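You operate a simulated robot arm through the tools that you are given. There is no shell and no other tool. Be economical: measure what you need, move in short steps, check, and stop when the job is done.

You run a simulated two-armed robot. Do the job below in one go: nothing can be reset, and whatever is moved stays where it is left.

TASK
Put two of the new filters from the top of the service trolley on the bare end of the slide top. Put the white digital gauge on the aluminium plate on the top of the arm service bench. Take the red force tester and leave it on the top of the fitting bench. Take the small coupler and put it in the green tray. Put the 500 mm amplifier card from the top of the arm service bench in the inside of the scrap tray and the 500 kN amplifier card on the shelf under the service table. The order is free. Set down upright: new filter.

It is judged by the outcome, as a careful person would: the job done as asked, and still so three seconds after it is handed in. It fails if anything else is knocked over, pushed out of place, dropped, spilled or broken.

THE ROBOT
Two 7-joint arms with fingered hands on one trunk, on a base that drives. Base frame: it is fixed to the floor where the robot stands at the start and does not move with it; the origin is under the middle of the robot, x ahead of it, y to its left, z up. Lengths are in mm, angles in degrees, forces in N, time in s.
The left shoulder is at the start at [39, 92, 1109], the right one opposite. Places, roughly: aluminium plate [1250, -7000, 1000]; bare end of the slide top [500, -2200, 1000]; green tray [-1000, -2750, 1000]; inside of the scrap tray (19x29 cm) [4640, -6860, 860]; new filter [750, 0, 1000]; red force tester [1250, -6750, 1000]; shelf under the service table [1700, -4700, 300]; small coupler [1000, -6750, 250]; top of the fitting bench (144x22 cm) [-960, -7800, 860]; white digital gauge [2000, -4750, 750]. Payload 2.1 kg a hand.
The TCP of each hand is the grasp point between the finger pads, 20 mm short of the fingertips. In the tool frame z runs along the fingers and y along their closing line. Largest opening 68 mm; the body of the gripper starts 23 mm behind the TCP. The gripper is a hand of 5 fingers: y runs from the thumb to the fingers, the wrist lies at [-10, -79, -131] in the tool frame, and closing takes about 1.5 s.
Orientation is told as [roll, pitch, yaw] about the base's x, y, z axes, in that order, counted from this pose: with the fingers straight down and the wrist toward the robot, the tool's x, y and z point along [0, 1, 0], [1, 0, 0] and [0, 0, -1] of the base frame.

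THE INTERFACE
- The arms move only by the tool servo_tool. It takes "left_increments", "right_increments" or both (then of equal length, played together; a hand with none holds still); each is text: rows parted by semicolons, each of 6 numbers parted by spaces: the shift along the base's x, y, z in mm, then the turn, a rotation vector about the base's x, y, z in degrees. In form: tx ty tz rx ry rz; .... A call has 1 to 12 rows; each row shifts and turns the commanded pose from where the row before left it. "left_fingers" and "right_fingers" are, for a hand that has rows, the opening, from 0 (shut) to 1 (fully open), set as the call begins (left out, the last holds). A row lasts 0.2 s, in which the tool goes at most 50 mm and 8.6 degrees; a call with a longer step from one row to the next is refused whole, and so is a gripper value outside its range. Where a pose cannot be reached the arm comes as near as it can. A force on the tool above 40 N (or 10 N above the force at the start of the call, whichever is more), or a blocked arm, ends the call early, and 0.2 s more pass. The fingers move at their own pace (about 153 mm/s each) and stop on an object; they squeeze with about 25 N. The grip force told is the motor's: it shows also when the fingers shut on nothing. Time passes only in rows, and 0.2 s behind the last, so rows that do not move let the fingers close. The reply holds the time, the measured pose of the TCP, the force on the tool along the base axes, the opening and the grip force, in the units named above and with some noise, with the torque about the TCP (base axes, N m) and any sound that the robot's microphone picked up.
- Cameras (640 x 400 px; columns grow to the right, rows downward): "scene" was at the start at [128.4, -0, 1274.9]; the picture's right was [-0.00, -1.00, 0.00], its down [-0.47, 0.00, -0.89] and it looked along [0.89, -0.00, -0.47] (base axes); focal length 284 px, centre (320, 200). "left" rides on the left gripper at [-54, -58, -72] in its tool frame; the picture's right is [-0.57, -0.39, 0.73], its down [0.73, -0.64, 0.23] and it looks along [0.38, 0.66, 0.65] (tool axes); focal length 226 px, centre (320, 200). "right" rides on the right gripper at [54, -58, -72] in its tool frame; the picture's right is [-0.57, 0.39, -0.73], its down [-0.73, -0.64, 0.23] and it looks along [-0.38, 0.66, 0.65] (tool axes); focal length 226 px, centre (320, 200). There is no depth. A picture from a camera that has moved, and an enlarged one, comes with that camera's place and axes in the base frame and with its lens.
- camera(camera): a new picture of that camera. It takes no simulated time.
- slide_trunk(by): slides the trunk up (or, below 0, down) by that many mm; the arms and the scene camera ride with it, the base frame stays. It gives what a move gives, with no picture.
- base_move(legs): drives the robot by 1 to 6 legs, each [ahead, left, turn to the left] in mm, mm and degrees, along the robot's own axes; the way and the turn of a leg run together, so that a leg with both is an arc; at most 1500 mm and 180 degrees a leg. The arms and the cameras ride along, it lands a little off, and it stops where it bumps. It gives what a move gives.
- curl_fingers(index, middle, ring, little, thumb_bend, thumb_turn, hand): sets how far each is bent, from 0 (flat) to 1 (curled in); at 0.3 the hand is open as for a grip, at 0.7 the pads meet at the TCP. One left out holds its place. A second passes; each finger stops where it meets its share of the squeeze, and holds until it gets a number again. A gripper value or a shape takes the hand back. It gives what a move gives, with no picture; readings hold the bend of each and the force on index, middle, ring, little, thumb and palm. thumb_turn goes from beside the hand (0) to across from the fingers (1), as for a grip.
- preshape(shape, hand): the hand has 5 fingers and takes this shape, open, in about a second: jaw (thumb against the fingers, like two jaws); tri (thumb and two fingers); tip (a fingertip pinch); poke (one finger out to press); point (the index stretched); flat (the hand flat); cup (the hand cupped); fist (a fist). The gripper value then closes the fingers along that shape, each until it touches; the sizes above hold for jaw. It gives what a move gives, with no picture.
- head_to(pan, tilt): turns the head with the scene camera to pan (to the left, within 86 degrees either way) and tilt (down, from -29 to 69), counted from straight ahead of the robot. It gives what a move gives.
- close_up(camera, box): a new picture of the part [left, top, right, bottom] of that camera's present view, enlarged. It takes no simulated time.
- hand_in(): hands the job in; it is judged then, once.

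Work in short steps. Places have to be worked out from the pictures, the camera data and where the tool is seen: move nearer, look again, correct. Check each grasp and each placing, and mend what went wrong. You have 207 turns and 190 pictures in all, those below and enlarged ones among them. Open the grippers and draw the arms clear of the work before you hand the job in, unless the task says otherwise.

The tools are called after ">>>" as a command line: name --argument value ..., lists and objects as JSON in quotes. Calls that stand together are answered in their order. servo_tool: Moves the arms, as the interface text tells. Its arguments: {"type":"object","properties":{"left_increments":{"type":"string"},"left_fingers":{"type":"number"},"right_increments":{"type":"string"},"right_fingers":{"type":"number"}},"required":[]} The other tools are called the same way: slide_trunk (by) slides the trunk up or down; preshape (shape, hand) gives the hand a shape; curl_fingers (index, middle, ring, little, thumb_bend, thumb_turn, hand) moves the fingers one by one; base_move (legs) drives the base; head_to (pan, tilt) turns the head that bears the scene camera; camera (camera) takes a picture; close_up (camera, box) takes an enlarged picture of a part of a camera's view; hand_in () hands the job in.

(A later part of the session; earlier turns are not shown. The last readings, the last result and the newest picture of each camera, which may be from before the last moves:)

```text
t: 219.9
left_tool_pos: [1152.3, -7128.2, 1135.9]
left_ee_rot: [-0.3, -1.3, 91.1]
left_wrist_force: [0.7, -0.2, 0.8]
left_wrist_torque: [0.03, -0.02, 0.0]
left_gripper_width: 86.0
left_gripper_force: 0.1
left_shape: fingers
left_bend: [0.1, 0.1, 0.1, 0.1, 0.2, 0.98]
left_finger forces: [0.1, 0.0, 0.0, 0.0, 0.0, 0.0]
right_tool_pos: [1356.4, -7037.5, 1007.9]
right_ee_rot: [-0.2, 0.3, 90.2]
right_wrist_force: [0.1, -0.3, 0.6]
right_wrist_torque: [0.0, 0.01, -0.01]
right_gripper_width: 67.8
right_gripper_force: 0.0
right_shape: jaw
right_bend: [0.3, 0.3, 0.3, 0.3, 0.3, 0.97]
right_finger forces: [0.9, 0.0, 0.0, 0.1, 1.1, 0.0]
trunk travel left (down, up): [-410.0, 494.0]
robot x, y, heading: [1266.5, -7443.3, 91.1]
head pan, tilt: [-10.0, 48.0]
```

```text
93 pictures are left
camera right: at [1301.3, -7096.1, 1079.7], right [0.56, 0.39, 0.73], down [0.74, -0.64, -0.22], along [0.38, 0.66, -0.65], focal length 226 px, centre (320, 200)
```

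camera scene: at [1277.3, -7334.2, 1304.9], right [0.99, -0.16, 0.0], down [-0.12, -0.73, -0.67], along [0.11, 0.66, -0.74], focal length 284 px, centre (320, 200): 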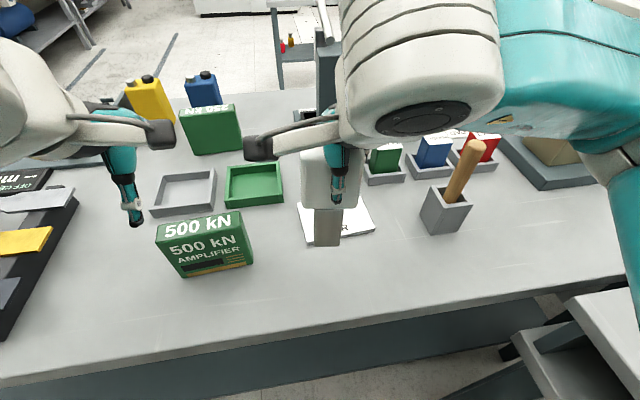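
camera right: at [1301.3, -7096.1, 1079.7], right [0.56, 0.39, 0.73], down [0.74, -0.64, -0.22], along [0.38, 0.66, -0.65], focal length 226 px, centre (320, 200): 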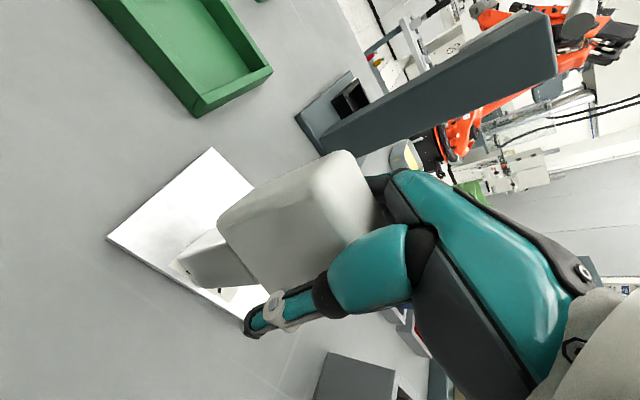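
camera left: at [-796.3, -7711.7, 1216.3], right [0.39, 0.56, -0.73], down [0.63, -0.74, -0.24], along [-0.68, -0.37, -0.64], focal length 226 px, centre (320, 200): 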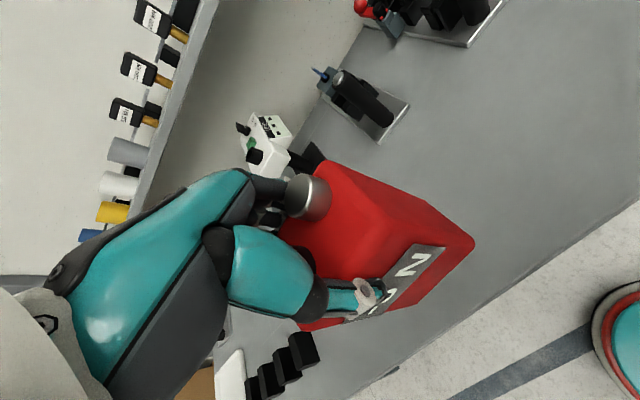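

It stands. I widen the hand so nothing rubs, then lift straight up.

>>> curl_fingers --hand "right" --index 0.08 --middle 0.08 --ring 0.08 --little 0.08 --thumb_bend 0.12

>>> servo_tool --right_increments "0 0 10 0 0 0; 0 0 20 0 0 0; 0 0 30 0 0 0; 0 0 45 0 0 0; 0 -30 20 0 0 0; 0 -40 0 0 0 0; 0 0 0 0 0 0"

>>> camera --camera "scene"

>>> camera --camera "left"

```text
t: 220.9
left_tool_pos: [1152.2, -7127.8, 1135.7]
left_ee_rot: [-0.4, -1.3, 91.0]
left_wrist_force: [0.7, 0.0, -0.3]
left_wrist_torque: [0.0, -0.03, 0.02]
left_gripper_width: 85.8
left_gripper_force: 0.0
left_shape: fingers
left_bend: [0.1, 0.1, 0.1, 0.1, 0.2, 0.98]
left_finger forces: [0.0, 0.0, 0.0, 0.0, 0.0, 0.0]
right_tool_pos: [1355.5, -7036.2, 1007.6]
right_ee_rot: [-0.2, 0.2, 90.2]
right_wrist_force: [0.0, 0.4, -0.1]
right_wrist_torque: [-0.01, -0.01, -0.02]
right_gripper_width: 91.6
right_gripper_force: 0.0
right_shape: fingers
right_bend: [0.08, 0.08, 0.08, 0.08, 0.12, 0.98]
right_finger forces: [0.0, 0.1, 0.0, 0.0, 0.0, 0.1]
trunk travel left (down, up): [-410.0, 494.0]
robot x, y, heading: [1263.7, -7437.1, 90.6]
head pan, tilt: [-10.0, 48.0]
```

```text
t: 222.5
left_tool_pos: [1152.7, -7127.0, 1136.2]
left_ee_rot: [-0.3, -1.4, 91.0]
left_wrist_force: [0.4, 0.5, -0.3]
left_wrist_torque: [0.0, 0.0, 0.0]
left_gripper_width: 86.0
left_gripper_force: 0.1
left_shape: fingers
left_bend: [0.1, 0.1, 0.1, 0.1, 0.2, 0.98]
left_finger forces: [0.0, 0.0, 0.0, 0.0, 0.0, 0.0]
right_tool_pos: [1356.5, -7108.0, 1132.1]
right_ee_rot: [-0.2, 0.2, 90.2]
right_wrist_force: [-0.1, 0.9, 0.7]
right_wrist_torque: [0.01, -0.04, 0.03]
right_gripper_width: 91.8
right_gripper_force: 0.1
right_shape: fingers
right_bend: [0.08, 0.08, 0.08, 0.08, 0.12, 0.98]
right_finger forces: [0.1, 0.0, 0.0, 0.0, 0.2, 0.0]
trunk travel left (down, up): [-410.0, 494.0]
robot x, y, heading: [1264.2, -7440.7, 90.9]
head pan, tilt: [-10.0, 48.0]
```

```text
92 pictures are left
camera scene: at [1277.4, -7334.4, 1304.8], right [0.99, -0.16, 0.0], down [-0.12, -0.73, -0.67], along [0.11, 0.66, -0.74], focal length 284 px, centre (320, 200)
```

scene: 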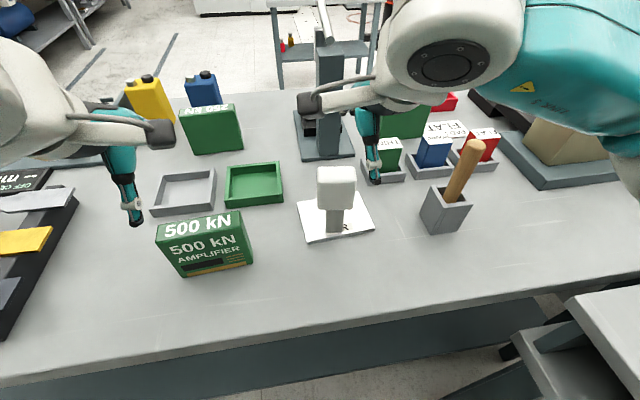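

```text
91 pictures are left
camera left: at [1207.6, -7186.9, 1206.4], right [0.58, -0.36, -0.73], down [-0.72, -0.65, -0.25], along [-0.39, 0.67, -0.63], focal length 226 px, centre (320, 200)
```

left: 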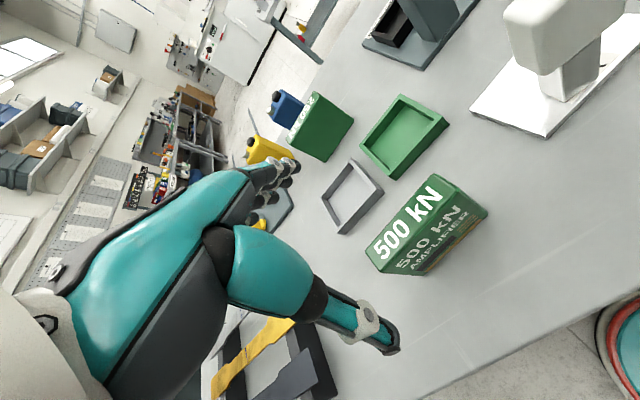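

The gauge stands on the plate. The 500 kN card's top centre is at about (1160, −7090, 1012). I preshape the left hand and go above it.

>>> preshape --hand "left" --shape "jaw"

>>> servo_tool --left_increments "8 37 0 0.3 0 -1; 0 0 -40 0 0 0; 0 0 -15 0 0 0; 0 0 0 0 0 0"

>>> camera --camera "left"

>>> close_up --camera "scene" --box '[120, 150, 300, 290]'

```text
t: 223.4
left_tool_pos: [1152.9, -7127.8, 1135.6]
left_ee_rot: [-0.3, -1.4, 90.9]
left_wrist_force: [-0.5, -0.6, -0.4]
left_wrist_torque: [0.02, 0.01, 0.02]
left_gripper_width: 68.0
left_gripper_force: 0.0
left_shape: jaw
left_bend: [0.3, 0.3, 0.3, 0.3, 0.3, 0.98]
left_finger forces: [0.2, 0.1, 0.0, 0.1, 0.0, 0.0]
right_tool_pos: [1356.2, -7107.2, 1133.0]
right_ee_rot: [-0.1, 0.3, 90.2]
right_wrist_force: [-0.4, -0.3, 0.2]
right_wrist_torque: [0.03, -0.01, 0.03]
right_gripper_width: 91.5
right_gripper_force: 0.0
right_shape: fingers
right_bend: [0.08, 0.08, 0.08, 0.08, 0.12, 0.98]
right_finger forces: [0.1, 0.1, 0.0, 0.0, 0.0, 0.0]
trunk travel left (down, up): [-410.0, 494.0]
robot x, y, heading: [1265.1, -7444.4, 90.9]
head pan, tilt: [-10.0, 48.0]
```

```text
t: 224.4
left_tool_pos: [1161.5, -7092.1, 1081.2]
left_ee_rot: [-0.2, -1.7, 89.9]
left_wrist_force: [-1.0, -0.6, -0.4]
left_wrist_torque: [-0.02, 0.04, 0.03]
left_gripper_width: 67.7
left_gripper_force: 0.0
left_shape: jaw
left_bend: [0.3, 0.3, 0.3, 0.3, 0.3, 0.98]
left_finger forces: [0.0, 0.0, 0.1, 0.1, 0.0, 0.0]
right_tool_pos: [1356.6, -7106.7, 1131.5]
right_ee_rot: [-0.1, 0.2, 90.2]
right_wrist_force: [1.1, 0.3, -0.7]
right_wrist_torque: [0.0, -0.04, -0.02]
right_gripper_width: 91.7
right_gripper_force: 0.1
right_shape: fingers
right_bend: [0.08, 0.08, 0.08, 0.08, 0.12, 0.98]
right_finger forces: [0.0, 0.1, 0.0, 0.0, 0.0, 0.1]
trunk travel left (down, up): [-410.0, 494.0]
robot x, y, heading: [1261.5, -7439.7, 90.8]
head pan, tilt: [-10.0, 48.0]
```

```text
90 pictures are left
camera left: at [1215.3, -7153.0, 1150.8], right [0.57, -0.37, -0.74], down [-0.73, -0.63, -0.25], along [-0.37, 0.68, -0.63], focal length 226 px, centre (320, 200)
```

left: 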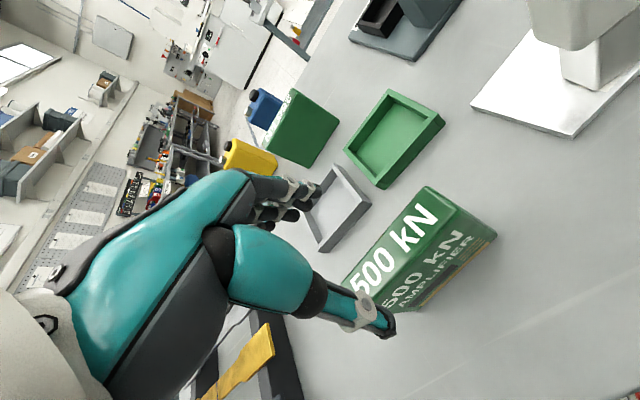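

```text
2.86 times, centred on (210, 220) of scene
camera zoom: at [1277.4, -7334.3, 1304.8], right [0.99, -0.16, 0.0], down [-0.12, -0.73, -0.67], along [0.11, 0.66, -0.74], focal length 810 px, centre (634, 143)
```

zoom: 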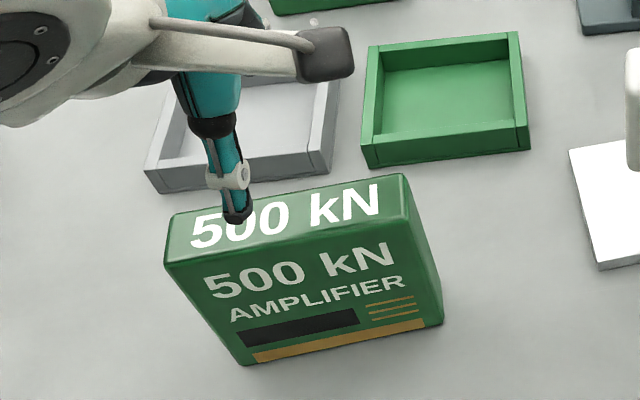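

Aligned within a few mm. I lower onto the card and close.

>>> servo_tool --left_increments "0 0 -30 -1.6 0 2.5; 0 0 -25 0 0 0; 0 0 -18 0 0 0; 0 0 -12 0 0 0; 0 0 0 0 0 0"

>>> servo_tool --left_increments "0 0 0 0 0 0; 0 0 0 0 0 0; 0 0 0 0 0 0; 0 0 0 0 0 0; 0 0 0 0 0 0; 0 0 0 0 0 0; 0 0 0 0 0 0; 0 0 0 0 0 0" --left_fingers 0

>>> servo_tool --left_increments "0 0 5 0 0 0; 0 0 15 0 0 0; 0 0 30 0 0 0; 0 0 40 0 0 0; 0 -20 40 0 0 0; 0 -20 30 0 0 0; 0 0 0 0 0 0"

>>> camera --camera "scene"

```text
t: 225.6
left_tool_pos: [1161.0, -7091.6, 995.2]
left_ee_rot: [-0.2, 0.0, 92.6]
left_wrist_force: [-0.6, 0.3, 0.0]
left_wrist_torque: [0.01, -0.01, -0.02]
left_gripper_width: 68.1
left_gripper_force: 0.0
left_shape: jaw
left_bend: [0.3, 0.3, 0.3, 0.3, 0.3, 0.98]
left_finger forces: [0.0, 0.0, 0.0, 0.0, 0.0, 0.0]
right_tool_pos: [1356.5, -7108.0, 1131.4]
right_ee_rot: [-0.2, 0.2, 90.2]
right_wrist_force: [0.8, -0.1, -0.4]
right_wrist_torque: [-0.01, 0.02, 0.01]
right_gripper_width: 91.6
right_gripper_force: 0.1
right_shape: fingers
right_bend: [0.08, 0.08, 0.08, 0.08, 0.12, 0.98]
right_finger forces: [0.1, 0.0, 0.1, 0.1, 0.0, 0.0]
trunk travel left (down, up): [-410.0, 494.0]
robot x, y, heading: [1264.3, -7438.7, 91.0]
head pan, tilt: [-10.0, 48.0]
```

```text
t: 227.4
left_tool_pos: [1160.7, -7092.5, 995.7]
left_ee_rot: [-0.3, 0.0, 92.5]
left_wrist_force: [-1.4, 0.6, -0.5]
left_wrist_torque: [0.02, 0.01, -0.03]
left_gripper_width: 26.4
left_gripper_force: 24.7
left_shape: jaw
left_bend: [0.74, 0.52, 0.54, 0.57, 0.74, 0.96]
left_finger forces: [13.6, 6.0, 2.7, 0.4, 22.9, 0.0]
right_tool_pos: [1355.3, -7107.3, 1131.6]
right_ee_rot: [-0.2, 0.3, 90.2]
right_wrist_force: [0.8, 0.2, 0.6]
right_wrist_torque: [0.01, -0.02, -0.01]
right_gripper_width: 91.6
right_gripper_force: 0.1
right_shape: fingers
right_bend: [0.08, 0.08, 0.08, 0.08, 0.12, 0.98]
right_finger forces: [0.1, 0.0, 0.0, 0.0, 0.0, 0.1]
trunk travel left (down, up): [-410.0, 494.0]
robot x, y, heading: [1266.9, -7443.8, 90.7]
head pan, tilt: [-10.0, 48.0]
```

```text
t: 229.0
left_tool_pos: [1160.3, -7130.7, 1154.5]
left_ee_rot: [-0.2, -0.1, 92.5]
left_wrist_force: [-0.7, 0.0, -1.8]
left_wrist_torque: [0.01, -0.06, -0.01]
left_gripper_width: 26.1
left_gripper_force: 25.4
left_shape: jaw
left_bend: [0.74, 0.53, 0.55, 0.58, 0.74, 0.96]
left_finger forces: [13.9, 6.0, 2.9, 0.1, 22.9, 0.0]
right_tool_pos: [1354.4, -7106.8, 1131.5]
right_ee_rot: [-0.2, 0.3, 90.2]
right_wrist_force: [0.3, 0.1, 0.0]
right_wrist_torque: [0.02, -0.01, 0.01]
right_gripper_width: 91.8
right_gripper_force: 0.1
right_shape: fingers
right_bend: [0.08, 0.08, 0.08, 0.08, 0.12, 0.98]
right_finger forces: [0.0, 0.0, 0.0, 0.0, 0.0, 0.0]
trunk travel left (down, up): [-410.0, 494.0]
robot x, y, heading: [1264.6, -7443.3, 90.7]
head pan, tilt: [-10.0, 48.0]
```

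```text
88 pictures are left
camera scene: at [1277.3, -7334.3, 1304.8], right [0.99, -0.16, 0.0], down [-0.12, -0.73, -0.67], along [0.11, 0.66, -0.74], focal length 284 px, centre (320, 200)
```

scene: 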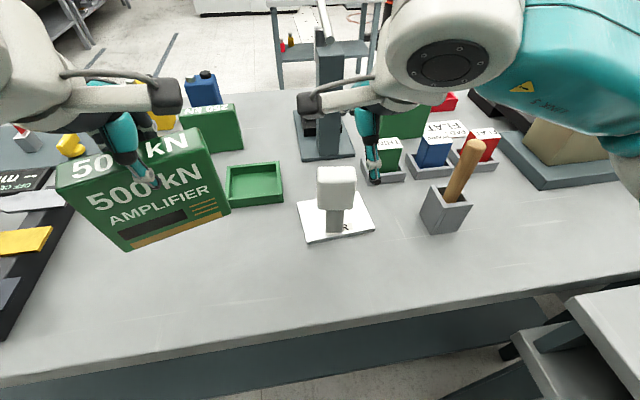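

Card held. Next the 500 mm card at about (440, −6785): I go around to the west end of the bench and face +x.

>>> base_move --legs '[[-200, 0, 0], [0, 1420, 0], [920, 0, 0], [0, 0, -45], [0, 0, -45]]'

>>> head_to --pan -10 --tilt 38

>>> camera --camera "scene"

```text
t: 245.8
left_tool_pos: [127.5, -6662.4, 1155.3]
left_ee_rot: [-0.3, 0.1, 2.8]
left_wrist_force: [-0.4, 0.0, -2.0]
left_wrist_torque: [0.01, 0.0, 0.0]
left_gripper_width: 25.8
left_gripper_force: 24.8
left_shape: jaw
left_bend: [0.74, 0.53, 0.55, 0.58, 0.74, 0.96]
left_finger forces: [13.8, 5.8, 2.8, 0.0, 22.8, 0.0]
right_tool_pos: [150.4, -6857.1, 1131.7]
right_ee_rot: [-0.2, 0.3, 0.7]
right_wrist_force: [-0.7, -0.4, -0.1]
right_wrist_torque: [0.01, -0.03, 0.0]
right_gripper_width: 91.8
right_gripper_force: 0.0
right_shape: fingers
right_bend: [0.08, 0.08, 0.08, 0.08, 0.12, 0.98]
right_finger forces: [0.0, 0.0, 0.1, 0.0, 0.1, 0.0]
trunk travel left (down, up): [-410.0, 494.0]
robot x, y, heading: [-184.1, -6766.5, 1.2]
head pan, tilt: [-10.0, 48.0]
```

```text
t: 246.5
left_tool_pos: [127.8, -6660.1, 1154.7]
left_ee_rot: [-0.2, 0.1, 2.9]
left_wrist_force: [1.4, 0.0, -1.8]
left_wrist_torque: [-0.04, 0.02, -0.01]
left_gripper_width: 25.9
left_gripper_force: 24.5
left_shape: jaw
left_bend: [0.74, 0.53, 0.55, 0.58, 0.74, 0.96]
left_finger forces: [13.8, 5.9, 2.8, 0.0, 22.7, 0.1]
right_tool_pos: [150.6, -6855.5, 1132.3]
right_ee_rot: [-0.1, 0.4, 0.5]
right_wrist_force: [0.4, 0.1, 0.9]
right_wrist_torque: [0.02, 0.0, -0.01]
right_gripper_width: 91.7
right_gripper_force: 0.0
right_shape: fingers
right_bend: [0.08, 0.08, 0.08, 0.08, 0.12, 0.98]
right_finger forces: [0.1, 0.0, 0.1, 0.0, 0.0, 0.0]
trunk travel left (down, up): [-410.0, 494.0]
robot x, y, heading: [-186.6, -6767.2, 1.1]
head pan, tilt: [-10.0, 38.0]
```

```text
87 pictures are left
camera scene: at [-68.2, -6779.2, 1319.2], right [-0.15, -0.99, 0.0], down [-0.61, 0.09, -0.79], along [0.78, -0.12, -0.62], focal length 284 px, centre (320, 200)
```

scene: 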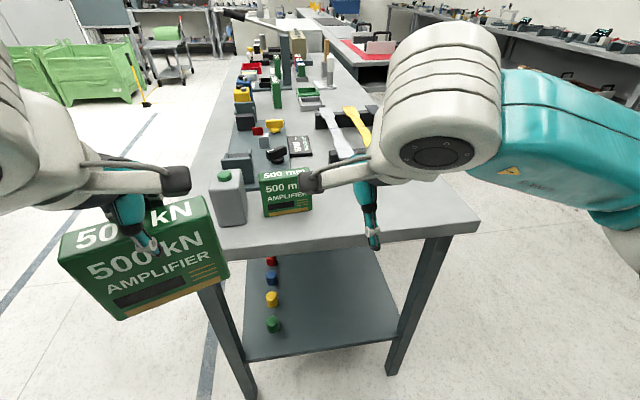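

The 500 mm card stands at about (433, −6780), facing me. I drive nearer and preshape the right hand.

>>> preshape --hand "right" --shape "jaw"

>>> base_move --legs '[[205, 45, -1]]'

>>> servo_tool --right_increments "20 20 0 0 0 0; 20 12 0 0 0 0; 0 0 0 0 0 0"

>>> head_to --pan 0 --tilt 50

>>> camera --camera "scene"

>>> camera --camera "right"

```text
t: 247.4
left_tool_pos: [127.4, -6661.3, 1154.5]
left_ee_rot: [-0.3, 0.0, 2.9]
left_wrist_force: [0.1, 0.1, -1.6]
left_wrist_torque: [0.01, -0.02, 0.01]
left_gripper_width: 25.8
left_gripper_force: 25.2
left_shape: jaw
left_bend: [0.74, 0.53, 0.55, 0.58, 0.74, 0.96]
left_finger forces: [14.0, 5.9, 2.8, 0.0, 22.7, 0.0]
right_tool_pos: [151.4, -6856.6, 1132.5]
right_ee_rot: [-0.1, 0.3, 0.6]
right_wrist_force: [0.3, 0.1, -0.1]
right_wrist_torque: [0.0, 0.03, -0.01]
right_gripper_width: 68.0
right_gripper_force: 0.1
right_shape: jaw
right_bend: [0.3, 0.3, 0.3, 0.3, 0.3, 0.98]
right_finger forces: [0.1, 0.0, 0.0, 0.1, 0.0, 0.0]
trunk travel left (down, up): [-410.0, 494.0]
robot x, y, heading: [-185.4, -6769.5, 1.1]
head pan, tilt: [-10.0, 38.0]
```

```text
t: 249.0
left_tool_pos: [331.8, -6615.4, 1154.2]
left_ee_rot: [-0.3, 0.0, 2.3]
left_wrist_force: [-0.5, -0.1, -2.0]
left_wrist_torque: [-0.01, -0.01, 0.01]
left_gripper_width: 25.9
left_gripper_force: 25.0
left_shape: jaw
left_bend: [0.74, 0.53, 0.55, 0.58, 0.74, 0.96]
left_finger forces: [13.8, 5.8, 2.8, 0.1, 22.8, 0.1]
right_tool_pos: [353.2, -6812.3, 1131.3]
right_ee_rot: [-0.1, 0.2, 0.0]
right_wrist_force: [-0.5, 0.0, -0.2]
right_wrist_torque: [-0.04, -0.03, 0.0]
right_gripper_width: 68.1
right_gripper_force: 0.0
right_shape: jaw
right_bend: [0.3, 0.3, 0.3, 0.3, 0.3, 0.98]
right_finger forces: [0.1, 0.0, 0.1, 0.0, 0.0, 0.0]
trunk travel left (down, up): [-410.0, 494.0]
robot x, y, heading: [23.6, -6716.9, 0.5]
head pan, tilt: [-10.0, 38.0]
```

```text
t: 249.8
left_tool_pos: [331.7, -6616.7, 1153.7]
left_ee_rot: [-0.3, 0.0, 2.4]
left_wrist_force: [0.4, -0.3, -1.8]
left_wrist_torque: [-0.04, -0.03, 0.01]
left_gripper_width: 25.6
left_gripper_force: 24.9
left_shape: jaw
left_bend: [0.74, 0.53, 0.55, 0.58, 0.74, 0.96]
left_finger forces: [13.8, 5.9, 2.8, 0.0, 22.9, 0.0]
right_tool_pos: [393.9, -6779.3, 1133.4]
right_ee_rot: [-0.3, 0.2, 0.0]
right_wrist_force: [0.8, 0.0, -0.2]
right_wrist_torque: [0.04, 0.01, 0.01]
right_gripper_width: 67.9
right_gripper_force: 0.1
right_shape: jaw
right_bend: [0.3, 0.3, 0.3, 0.3, 0.3, 0.98]
right_finger forces: [0.0, 0.0, 0.1, 0.0, 0.0, 0.0]
trunk travel left (down, up): [-410.0, 494.0]
robot x, y, heading: [20.2, -6720.0, 0.2]
head pan, tilt: [-10.0, 38.0]
```

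```text
t: 250.6
left_tool_pos: [331.5, -6616.2, 1154.1]
left_ee_rot: [-0.3, 0.0, 2.4]
left_wrist_force: [-0.2, 1.5, -2.5]
left_wrist_torque: [0.01, 0.01, 0.01]
left_gripper_width: 25.9
left_gripper_force: 25.5
left_shape: jaw
left_bend: [0.74, 0.53, 0.55, 0.58, 0.74, 0.96]
left_finger forces: [13.8, 5.9, 2.8, 0.1, 22.7, 0.0]
right_tool_pos: [393.9, -6779.6, 1132.9]
right_ee_rot: [-0.3, 0.3, 0.0]
right_wrist_force: [0.1, 0.0, -0.2]
right_wrist_torque: [0.04, -0.01, 0.01]
right_gripper_width: 67.9
right_gripper_force: 0.1
right_shape: jaw
right_bend: [0.3, 0.3, 0.3, 0.3, 0.3, 0.98]
right_finger forces: [0.0, 0.0, 0.1, 0.0, 0.1, 0.0]
trunk travel left (down, up): [-410.0, 494.0]
robot x, y, heading: [20.8, -6715.7, 0.0]
head pan, tilt: [0.0, 50.0]
```

```text
86 pictures are left
camera scene: at [127.0, -6717.4, 1302.2], right [0.01, -1.0, 0.0], down [-0.77, -0.01, -0.64], along [0.64, 0.01, -0.77], focal length 284 px, centre (320, 200)
```

scene: 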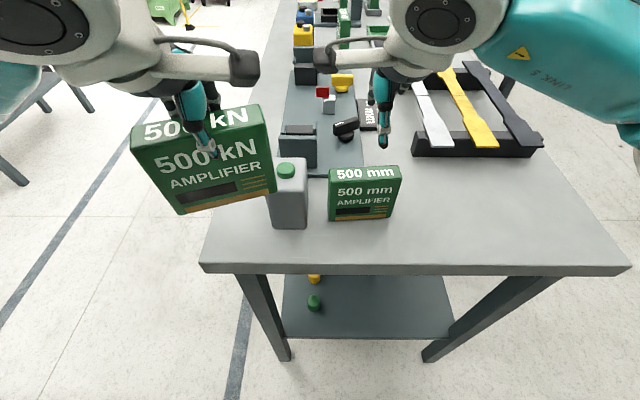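

```text
85 pictures are left
camera right: at [335.8, -6725.2, 1204.9], right [0.39, -0.56, 0.73], down [-0.64, -0.73, -0.22], along [0.66, -0.38, -0.65], focal length 226 px, centre (320, 200)
```

right: 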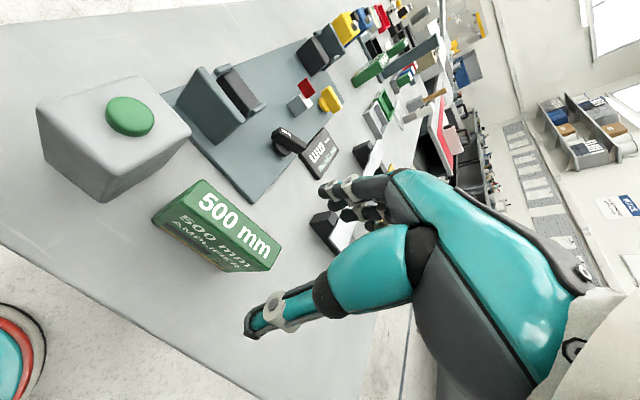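

The card's top centre is at about (437, −6780, 992). I move above, lower, and close.

>>> servo_tool --right_increments "43 0 0 0 0 0; 0 -1 -45 0 0 0; 0 0 -45 0 0 0; 0 0 -35 0 0 0; 0 0 -18 0 0 0; 0 0 -12 0 0 0; 0 0 0 0 0 0"

>>> camera --camera "right"

```text
t: 252.2
left_tool_pos: [331.9, -6616.5, 1154.6]
left_ee_rot: [-0.4, 0.0, 2.3]
left_wrist_force: [0.2, -0.4, -2.5]
left_wrist_torque: [0.0, 0.0, 0.0]
left_gripper_width: 25.8
left_gripper_force: 25.2
left_shape: jaw
left_bend: [0.74, 0.53, 0.55, 0.58, 0.74, 0.96]
left_finger forces: [13.8, 6.0, 2.8, 0.0, 22.8, 0.0]
right_tool_pos: [437.3, -6779.5, 975.9]
right_ee_rot: [-0.2, 0.2, 0.0]
right_wrist_force: [-0.2, 0.8, 1.0]
right_wrist_torque: [-0.03, 0.01, -0.04]
right_gripper_width: 67.9
right_gripper_force: 0.0
right_shape: jaw
right_bend: [0.3, 0.3, 0.3, 0.3, 0.29, 0.98]
right_finger forces: [0.0, 0.0, 0.1, 0.1, 0.7, 0.0]
trunk travel left (down, up): [-410.0, 494.0]
robot x, y, heading: [21.4, -6718.5, 0.3]
head pan, tilt: [0.0, 50.0]
```

```text
84 pictures are left
camera right: at [379.0, -6725.3, 1048.2], right [0.39, -0.56, 0.73], down [-0.64, -0.73, -0.22], along [0.66, -0.38, -0.65], focal length 226 px, centre (320, 200)
```

right: 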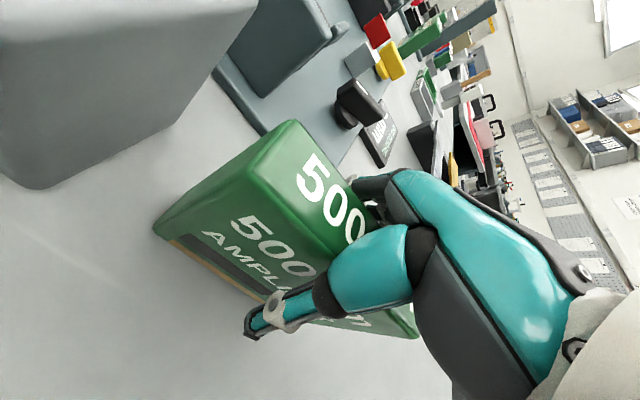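

Card lies in the grip; I close and lift.

>>> servo_tool --right_increments "0 0 0 0 0 0; 0 0 0 0 0 0; 0 0 0 0 0 0; 0 0 0 0 0 0; 0 0 0 0 0 0; 0 0 0 0 0 0; 0 0 0 0 0 0; 0 0 0 0 0 0" --right_fingers 0

>>> servo_tool --right_increments "0 0 5 0 0 0; 0 0 15 0 0 0; 0 0 30 0 0 0; 0 0 40 0 0 0; 0 0 45 0 0 0; -30 0 30 0 0 0; -40 0 0 0 0 0; 0 0 0 0 0 0"

>>> camera --camera "scene"

```text
t: 254.0
left_tool_pos: [331.5, -6617.2, 1154.6]
left_ee_rot: [-0.3, 0.0, 2.3]
left_wrist_force: [0.2, 0.3, -2.5]
left_wrist_torque: [0.03, -0.01, 0.0]
left_gripper_width: 26.1
left_gripper_force: 24.7
left_shape: jaw
left_bend: [0.74, 0.53, 0.55, 0.58, 0.74, 0.96]
left_finger forces: [13.8, 6.0, 2.8, 0.1, 22.9, 0.0]
right_tool_pos: [437.6, -6780.8, 975.6]
right_ee_rot: [-0.2, 0.3, 0.1]
right_wrist_force: [-0.2, -0.3, -0.3]
right_wrist_torque: [-0.05, -0.03, 0.02]
right_gripper_width: 25.4
right_gripper_force: 25.3
right_shape: jaw
right_bend: [0.73, 0.57, 0.58, 0.61, 0.72, 0.95]
right_finger forces: [14.1, 5.9, 2.8, 1.5, 24.1, 0.0]
trunk travel left (down, up): [-410.0, 494.0]
robot x, y, heading: [18.9, -6715.9, 0.5]
head pan, tilt: [0.0, 50.0]
```

```text
t: 255.8
left_tool_pos: [331.8, -6617.1, 1153.4]
left_ee_rot: [-0.3, 0.0, 2.2]
left_wrist_force: [0.1, 0.4, -2.3]
left_wrist_torque: [-0.02, 0.01, 0.03]
left_gripper_width: 26.1
left_gripper_force: 25.0
left_shape: jaw
left_bend: [0.74, 0.53, 0.55, 0.58, 0.74, 0.96]
left_finger forces: [13.8, 5.9, 2.8, 0.1, 22.8, 0.1]
right_tool_pos: [365.5, -6781.7, 1142.1]
right_ee_rot: [-0.2, 0.2, 0.0]
right_wrist_force: [-0.4, 0.6, -2.3]
right_wrist_torque: [-0.02, 0.02, 0.02]
right_gripper_width: 24.7
right_gripper_force: 24.7
right_shape: jaw
right_bend: [0.73, 0.57, 0.61, 0.65, 0.72, 0.93]
right_finger forces: [14.7, 5.8, 3.0, 0.7, 24.1, 0.1]
trunk travel left (down, up): [-410.0, 494.0]
robot x, y, heading: [19.7, -6721.6, 0.3]
head pan, tilt: [0.0, 50.0]
```

```text
83 pictures are left
camera scene: at [127.0, -6717.4, 1302.1], right [0.01, -1.0, 0.0], down [-0.77, -0.01, -0.64], along [0.64, 0.01, -0.77], focal length 284 px, centre (320, 200)
```

scene: 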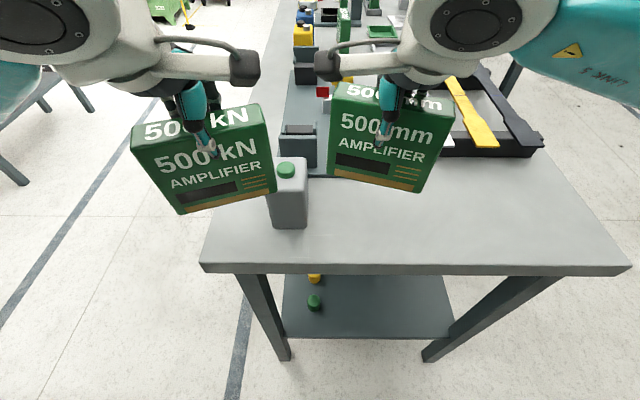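

Both cards are held. Next the shelf under the service table: I drive back around to its south side.

>>> base_move --legs '[[-250, 0, 0], [0, 1250, 0], [1000, 0, 0], [1030, 0, 0], [0, 0, 45], [0, 0, 45]]'

>>> head_to --pan 0 --tilt 35

>>> slide_trunk --by -300

>>> camera --camera "scene"

```text
t: 277.5
left_tool_pos: [1721.1, -5149.8, 1153.2]
left_ee_rot: [-0.3, 0.0, 92.0]
left_wrist_force: [0.2, 0.0, -2.3]
left_wrist_torque: [0.03, -0.02, 0.01]
left_gripper_width: 26.1
left_gripper_force: 25.4
left_shape: jaw
left_bend: [0.74, 0.53, 0.56, 0.58, 0.74, 0.96]
left_finger forces: [13.9, 5.9, 2.8, 0.1, 22.6, 0.0]
right_tool_pos: [1884.9, -5117.2, 1141.1]
right_ee_rot: [-0.3, 0.3, 89.6]
right_wrist_force: [-0.7, -0.1, -1.8]
right_wrist_torque: [0.01, -0.02, 0.0]
right_gripper_width: 24.7
right_gripper_force: 24.9
right_shape: jaw
right_bend: [0.73, 0.57, 0.61, 0.65, 0.72, 0.93]
right_finger forces: [14.6, 5.5, 2.9, 0.5, 23.7, 0.0]
trunk travel left (down, up): [-410.0, 494.0]
robot x, y, heading: [1820.6, -5462.0, 90.4]
head pan, tilt: [0.0, 50.0]
```

```text
t: 278.3
left_tool_pos: [1720.6, -5150.8, 1154.6]
left_ee_rot: [-0.2, 0.0, 91.8]
left_wrist_force: [0.2, 0.5, -2.3]
left_wrist_torque: [-0.07, -0.03, 0.0]
left_gripper_width: 25.7
left_gripper_force: 25.2
left_shape: jaw
left_bend: [0.74, 0.53, 0.56, 0.58, 0.74, 0.96]
left_finger forces: [13.8, 5.8, 2.8, 0.1, 22.6, 0.1]
right_tool_pos: [1883.2, -5116.6, 1140.7]
right_ee_rot: [-0.2, 0.3, 89.7]
right_wrist_force: [0.0, -0.5, -2.5]
right_wrist_torque: [0.02, -0.03, 0.01]
right_gripper_width: 24.6
right_gripper_force: 24.9
right_shape: jaw
right_bend: [0.73, 0.57, 0.61, 0.65, 0.72, 0.93]
right_finger forces: [14.6, 5.6, 2.9, 0.6, 23.8, 0.1]
trunk travel left (down, up): [-410.0, 494.0]
robot x, y, heading: [1818.0, -5464.3, 90.2]
head pan, tilt: [0.0, 35.0]
```

```text
t: 281.3
left_tool_pos: [1720.4, -5150.3, 853.8]
left_ee_rot: [-0.1, 0.0, 91.9]
left_wrist_force: [-0.3, 0.6, -1.2]
left_wrist_torque: [0.03, -0.05, 0.01]
left_gripper_width: 25.6
left_gripper_force: 25.4
left_shape: jaw
left_bend: [0.74, 0.53, 0.56, 0.58, 0.74, 0.96]
left_finger forces: [13.8, 5.8, 2.8, 0.0, 22.6, 0.1]
right_tool_pos: [1885.7, -5117.0, 841.3]
right_ee_rot: [-0.2, 0.2, 89.6]
right_wrist_force: [-0.8, 0.8, -2.4]
right_wrist_torque: [0.04, 0.01, 0.0]
right_gripper_width: 25.0
right_gripper_force: 25.0
right_shape: jaw
right_bend: [0.73, 0.57, 0.61, 0.71, 0.72, 0.93]
right_finger forces: [14.6, 5.6, 2.9, 0.6, 23.8, 0.0]
trunk travel left (down, up): [-110.0, 794.0]
robot x, y, heading: [1820.8, -5465.4, 90.3]
head pan, tilt: [0.0, 35.0]
```

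```text
82 pictures are left
camera scene: at [1820.3, -5291.3, 1019.9], right [1.0, 0.0, 0.0], down [0.0, -0.57, -0.82], along [0.0, 0.82, -0.57], focal length 284 px, centre (320, 200)
```

scene: 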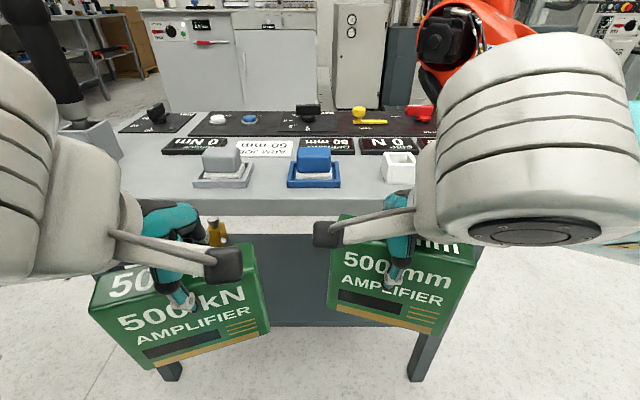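

I see the shelf below the table (edge about y −4875, z≈350). I lower the trunk further and bring both cards down below the table-top level, still outside.

>>> slide_trunk --by -105

>>> servo_tool --left_increments "0 0 -40 0 0 0; 0 0 -40 0 0 0; 0 0 -40 0 0 0; 0 0 -40 0 0 0; 0 0 -40 0 0 0; 0 0 -40 0 0 0; 0 0 0 0 0 0" --right_increments "0 0 -40 0 0 0; 0 0 -40 0 0 0; 0 0 -40 0 0 0; 0 0 -40 0 0 0; 0 0 -30 0 0 0; 0 0 -30 0 0 0; 0 0 0 0 0 0"

>>> camera --camera "scene"

>>> camera --camera "left"

```text
t: 282.7
left_tool_pos: [1719.5, -5150.5, 748.9]
left_ee_rot: [-0.2, 0.0, 92.0]
left_wrist_force: [-0.3, -0.4, -1.5]
left_wrist_torque: [0.01, 0.0, 0.0]
left_gripper_width: 25.8
left_gripper_force: 24.8
left_shape: jaw
left_bend: [0.74, 0.53, 0.56, 0.58, 0.74, 0.95]
left_finger forces: [13.9, 5.8, 2.8, 0.0, 22.6, 0.1]
right_tool_pos: [1884.4, -5117.1, 735.6]
right_ee_rot: [-0.1, 0.2, 89.6]
right_wrist_force: [-0.9, 0.3, -2.0]
right_wrist_torque: [-0.01, -0.04, 0.04]
right_gripper_width: 24.7
right_gripper_force: 25.0
right_shape: jaw
right_bend: [0.73, 0.57, 0.61, 0.71, 0.72, 0.93]
right_finger forces: [14.6, 5.6, 3.0, 0.6, 23.8, 0.0]
trunk travel left (down, up): [-5.0, 899.0]
robot x, y, heading: [1818.8, -5461.0, 90.2]
head pan, tilt: [0.0, 35.0]
```

```text
t: 284.3
left_tool_pos: [1728.0, -5120.1, 516.9]
left_ee_rot: [-0.2, 0.0, 92.0]
left_wrist_force: [0.1, 0.1, -2.2]
left_wrist_torque: [0.01, -0.06, -0.01]
left_gripper_width: 25.2
left_gripper_force: 25.2
left_shape: jaw
left_bend: [0.74, 0.53, 0.57, 0.58, 0.74, 0.94]
left_finger forces: [14.1, 5.7, 2.9, 0.0, 22.8, 0.1]
left hand out of reach, approached as far as the arm can: row 1, 2, 3
right_tool_pos: [1885.1, -5118.0, 516.4]
right_ee_rot: [-0.1, 0.2, 89.6]
right_wrist_force: [-0.6, -0.6, -1.5]
right_wrist_torque: [-0.01, 0.0, 0.01]
right_gripper_width: 24.7
right_gripper_force: 25.0
right_shape: jaw
right_bend: [0.73, 0.58, 0.62, 0.71, 0.72, 0.93]
right_finger forces: [14.7, 5.6, 2.9, 0.4, 23.7, 0.1]
trunk travel left (down, up): [-5.0, 899.0]
robot x, y, heading: [1818.0, -5461.0, 90.3]
head pan, tilt: [0.0, 35.0]
```

```text
81 pictures are left
camera scene: at [1820.3, -5261.6, 911.4], right [1.0, 0.0, 0.0], down [0.0, -0.57, -0.82], along [0.0, 0.82, -0.57], focal length 284 px, centre (320, 200)
```

scene: 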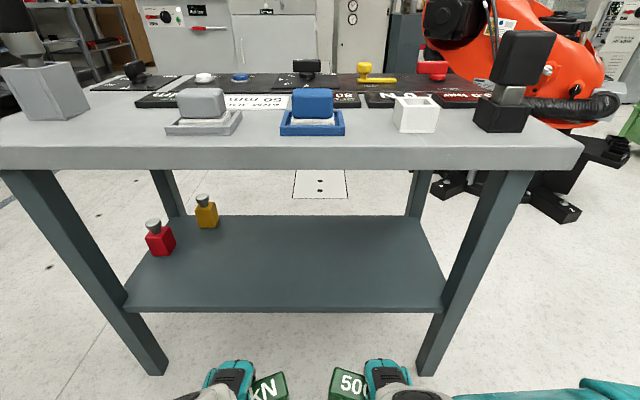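

```text
80 pictures are left
camera left: at [1784.6, -5176.7, 589.3], right [0.58, -0.37, -0.73], down [-0.71, -0.66, -0.23], along [-0.4, 0.65, -0.65], focal length 226 px, centre (320, 200)
```

left: 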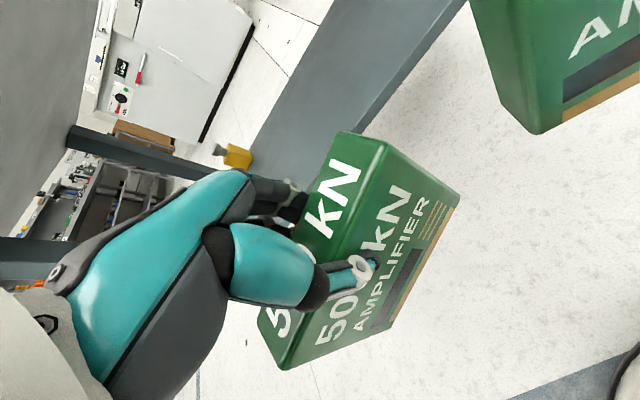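

The shelf is free on this side except two bottles at its west end. I lower the hands to z≈470, drive 230 mm forward so they pass under the top, and look.

>>> servo_tool --left_increments "0 0 -25 0 0 0; 0 0 -20 0 0 0; 0 0 0 0 0 0" --right_increments "0 0 -25 0 0 0; 0 0 -20 0 0 0; 0 0 0 0 0 0"

>>> base_move --legs '[[120, 0, 0], [100, 0, 0]]'

>>> head_to --pan 0 --tilt 55

>>> camera --camera "scene"

>>> camera --camera "left"

```text
t: 285.1
left_tool_pos: [1729.5, -5118.5, 474.3]
left_ee_rot: [-0.1, -0.1, 92.0]
left_wrist_force: [0.7, 0.7, -2.3]
left_wrist_torque: [0.0, -0.01, 0.01]
left_gripper_width: 25.4
left_gripper_force: 25.6
left_shape: jaw
left_bend: [0.74, 0.53, 0.58, 0.58, 0.74, 0.94]
left_finger forces: [14.0, 5.6, 2.9, 0.1, 22.8, 0.0]
right_tool_pos: [1884.2, -5115.8, 471.1]
right_ee_rot: [-0.1, 0.3, 89.6]
right_wrist_force: [1.0, -0.1, -2.0]
right_wrist_torque: [0.0, 0.0, 0.01]
right_gripper_width: 24.7
right_gripper_force: 25.3
right_shape: jaw
right_bend: [0.73, 0.58, 0.62, 0.71, 0.72, 0.93]
right_finger forces: [14.6, 5.7, 3.0, 0.4, 23.6, 0.0]
trunk travel left (down, up): [-5.0, 899.0]
robot x, y, heading: [1820.9, -5465.1, 90.3]
head pan, tilt: [0.0, 35.0]
```

```text
t: 287.1
left_tool_pos: [1728.9, -4898.4, 474.9]
left_ee_rot: [-0.2, 0.0, 91.9]
left_wrist_force: [0.0, 0.2, -1.4]
left_wrist_torque: [-0.02, -0.04, 0.02]
left_gripper_width: 25.5
left_gripper_force: 25.4
left_shape: jaw
left_bend: [0.74, 0.53, 0.58, 0.58, 0.74, 0.94]
left_finger forces: [14.1, 5.7, 2.7, 0.0, 22.7, 0.0]
right_tool_pos: [1885.0, -4896.3, 471.2]
right_ee_rot: [-0.1, 0.3, 89.5]
right_wrist_force: [-0.7, 0.1, -2.8]
right_wrist_torque: [0.01, 0.02, 0.01]
right_gripper_width: 24.6
right_gripper_force: 25.6
right_shape: jaw
right_bend: [0.73, 0.58, 0.62, 0.71, 0.72, 0.93]
right_finger forces: [14.8, 5.5, 2.8, 0.5, 23.5, 0.0]
trunk travel left (down, up): [-5.0, 899.0]
robot x, y, heading: [1818.0, -5242.4, 90.2]
head pan, tilt: [0.0, 35.0]
```

```text
t: 287.9
left_tool_pos: [1728.6, -4898.0, 475.8]
left_ee_rot: [-0.2, 0.0, 91.8]
left_wrist_force: [0.2, 0.1, -2.6]
left_wrist_torque: [0.02, -0.03, -0.01]
left_gripper_width: 25.5
left_gripper_force: 25.0
left_shape: jaw
left_bend: [0.74, 0.53, 0.58, 0.58, 0.74, 0.94]
left_finger forces: [14.0, 5.8, 2.8, 0.1, 22.6, 0.0]
right_tool_pos: [1884.4, -4896.8, 470.8]
right_ee_rot: [-0.2, 0.2, 89.7]
right_wrist_force: [0.3, -0.1, -1.9]
right_wrist_torque: [0.0, 0.03, -0.01]
right_gripper_width: 24.5
right_gripper_force: 24.6
right_shape: jaw
right_bend: [0.73, 0.58, 0.62, 0.71, 0.72, 0.93]
right_finger forces: [14.7, 5.6, 2.9, 0.4, 23.6, 0.0]
trunk travel left (down, up): [-5.0, 899.0]
robot x, y, heading: [1820.5, -5243.7, 90.0]
head pan, tilt: [0.0, 55.0]
```

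```text
79 pictures are left
camera scene: at [1819.9, -5057.9, 883.2], right [1.0, 0.0, 0.0], down [0.0, -0.82, -0.57], along [0.0, 0.57, -0.82], focal length 284 px, centre (320, 200)
```

scene: 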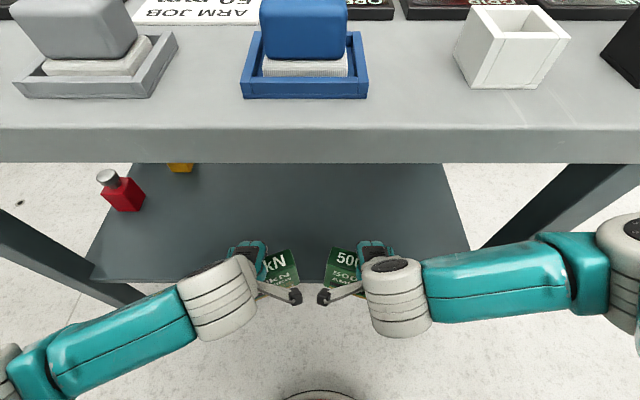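

```text
78 pictures are left
camera left: at [1785.2, -4955.2, 546.5], right [0.58, -0.37, -0.73], down [-0.71, -0.66, -0.23], along [-0.4, 0.65, -0.65], focal length 226 px, centre (320, 200)
```

left: 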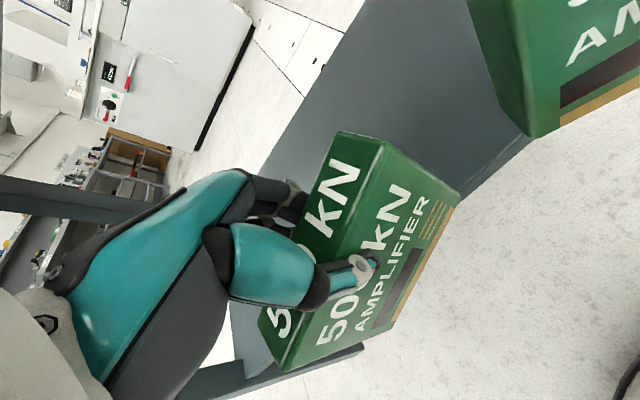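

Shelf surface ≈ z 300, edge ≈ y −4856. I extend the left hand 95 mm over the shelf and lower to just above it.

>>> servo_tool --left_increments "0 35 0 0 0 0; 0 35 0 0 0 0; 0 30 0 0 0 0; 0 0 -30 0 0 0; 0 0 -25 0 0 0; 0 0 -10 0 0 0; 0 0 0 0 0 0"

>>> camera --camera "scene"

>>> camera --camera "left"

```text
t: 289.5
left_tool_pos: [1729.5, -4797.5, 413.0]
left_ee_rot: [-0.3, -0.4, 91.9]
left_wrist_force: [-6.3, 3.0, 37.3]
left_wrist_torque: [0.19, 0.06, -0.06]
left_gripper_width: 28.2
left_gripper_force: 25.0
left_shape: jaw
left_bend: [0.74, 0.5, 0.54, 0.57, 0.78, 0.94]
left_finger forces: [17.4, 9.3, 4.1, 0.7, 26.4, 0.0]
right_tool_pos: [1884.1, -4896.0, 472.4]
right_ee_rot: [-0.2, 0.0, 89.5]
right_wrist_force: [-0.2, 0.1, -2.2]
right_wrist_torque: [0.02, 0.01, 0.02]
right_gripper_width: 24.8
right_gripper_force: 25.1
right_shape: jaw
right_bend: [0.73, 0.58, 0.62, 0.71, 0.72, 0.93]
right_finger forces: [14.7, 5.6, 2.8, 0.4, 23.6, 0.0]
trunk travel left (down, up): [-5.0, 899.0]
robot x, y, heading: [1816.3, -5243.0, 90.3]
head pan, tilt: [0.0, 55.0]
```

```text
77 pictures are left
camera scene: at [1820.0, -5059.9, 884.0], right [1.0, 0.0, 0.0], down [0.0, -0.82, -0.58], along [0.0, 0.58, -0.82], focal length 284 px, centre (320, 200)
```

scene: 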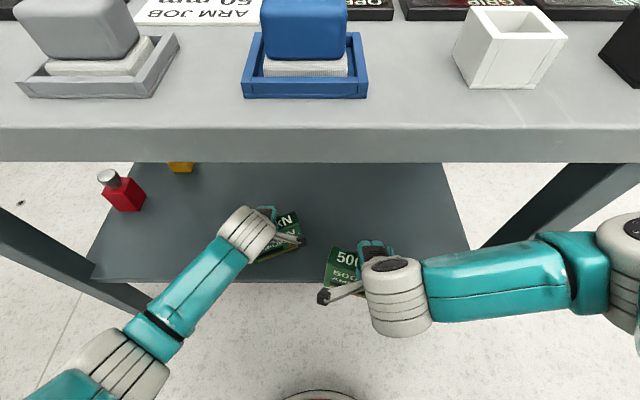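

```text
76 pictures are left
camera left: at [1784.3, -4854.7, 484.1], right [0.58, -0.36, -0.73], down [-0.71, -0.66, -0.24], along [-0.4, 0.66, -0.64], focal length 226 px, centre (320, 200)
```

left: 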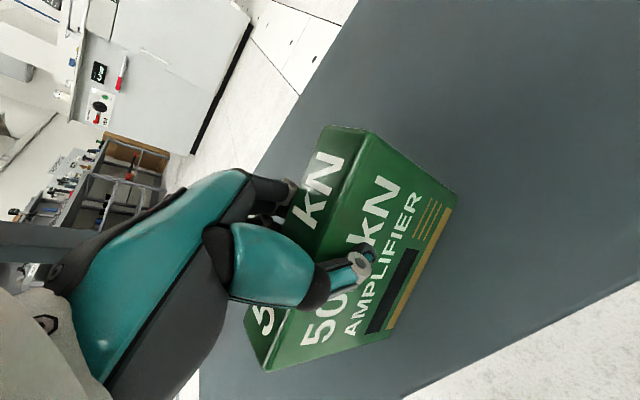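

The card already stands on the shelf (37 N). I ease off and open.

>>> servo_tool --left_increments "0 0 3 -0.3 0 0; 0 0 0 0 0 0; 0 0 0 0 0 0"

>>> servo_tool --left_increments "0 0 0 0 0 0; 0 0 0 0 0 0; 0 0 0 0 0 0; 0 0 0 0 0 0; 0 0 0 0 0 0" --left_fingers 1

>>> camera --camera "left"

```text
t: 290.3
left_tool_pos: [1729.0, -4799.3, 413.0]
left_ee_rot: [-0.2, 0.2, 91.9]
left_wrist_force: [-5.3, 5.4, 22.6]
left_wrist_torque: [0.2, 0.03, -0.02]
left_gripper_width: 28.4
left_gripper_force: 25.1
left_shape: jaw
left_bend: [0.74, 0.5, 0.53, 0.57, 0.79, 0.94]
left_finger forces: [17.5, 8.0, 3.6, 0.7, 23.7, 0.0]
right_tool_pos: [1885.1, -4897.0, 472.3]
right_ee_rot: [-0.3, 0.2, 89.5]
right_wrist_force: [0.7, -0.9, -1.6]
right_wrist_torque: [0.01, 0.04, -0.01]
right_gripper_width: 24.7
right_gripper_force: 24.8
right_shape: jaw
right_bend: [0.73, 0.58, 0.62, 0.71, 0.72, 0.93]
right_finger forces: [14.7, 5.5, 3.0, 0.4, 23.6, 0.0]
trunk travel left (down, up): [-5.0, 899.0]
robot x, y, heading: [1819.7, -5243.2, 90.2]
head pan, tilt: [0.0, 55.0]
```

```text
t: 291.5
left_tool_pos: [1727.8, -4797.5, 413.4]
left_ee_rot: [-0.3, 0.3, 91.8]
left_wrist_force: [-0.2, 0.6, 0.4]
left_wrist_torque: [-0.02, -0.02, -0.01]
left_gripper_width: 67.8
left_gripper_force: 0.1
left_shape: jaw
left_bend: [0.3, 0.3, 0.3, 0.3, 0.3, 0.98]
left_finger forces: [0.0, 0.0, 0.1, 0.1, 0.0, 0.0]
right_tool_pos: [1884.5, -4897.3, 471.4]
right_ee_rot: [-0.2, 0.3, 89.6]
right_wrist_force: [-0.7, 0.5, -1.7]
right_wrist_torque: [0.01, 0.0, 0.01]
right_gripper_width: 24.7
right_gripper_force: 24.9
right_shape: jaw
right_bend: [0.73, 0.58, 0.62, 0.71, 0.72, 0.93]
right_finger forces: [14.7, 5.6, 2.9, 0.4, 23.6, 0.0]
trunk travel left (down, up): [-5.0, 899.0]
robot x, y, heading: [1816.4, -5245.6, 90.0]
head pan, tilt: [0.0, 55.0]
```

```text
75 pictures are left
camera left: at [1784.6, -4854.4, 485.2], right [0.58, -0.37, -0.72], down [-0.71, -0.67, -0.23], along [-0.4, 0.65, -0.65], focal length 226 px, centre (320, 200)
```

left: 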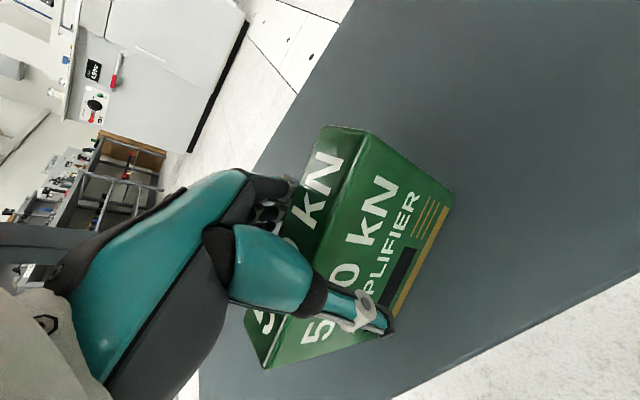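

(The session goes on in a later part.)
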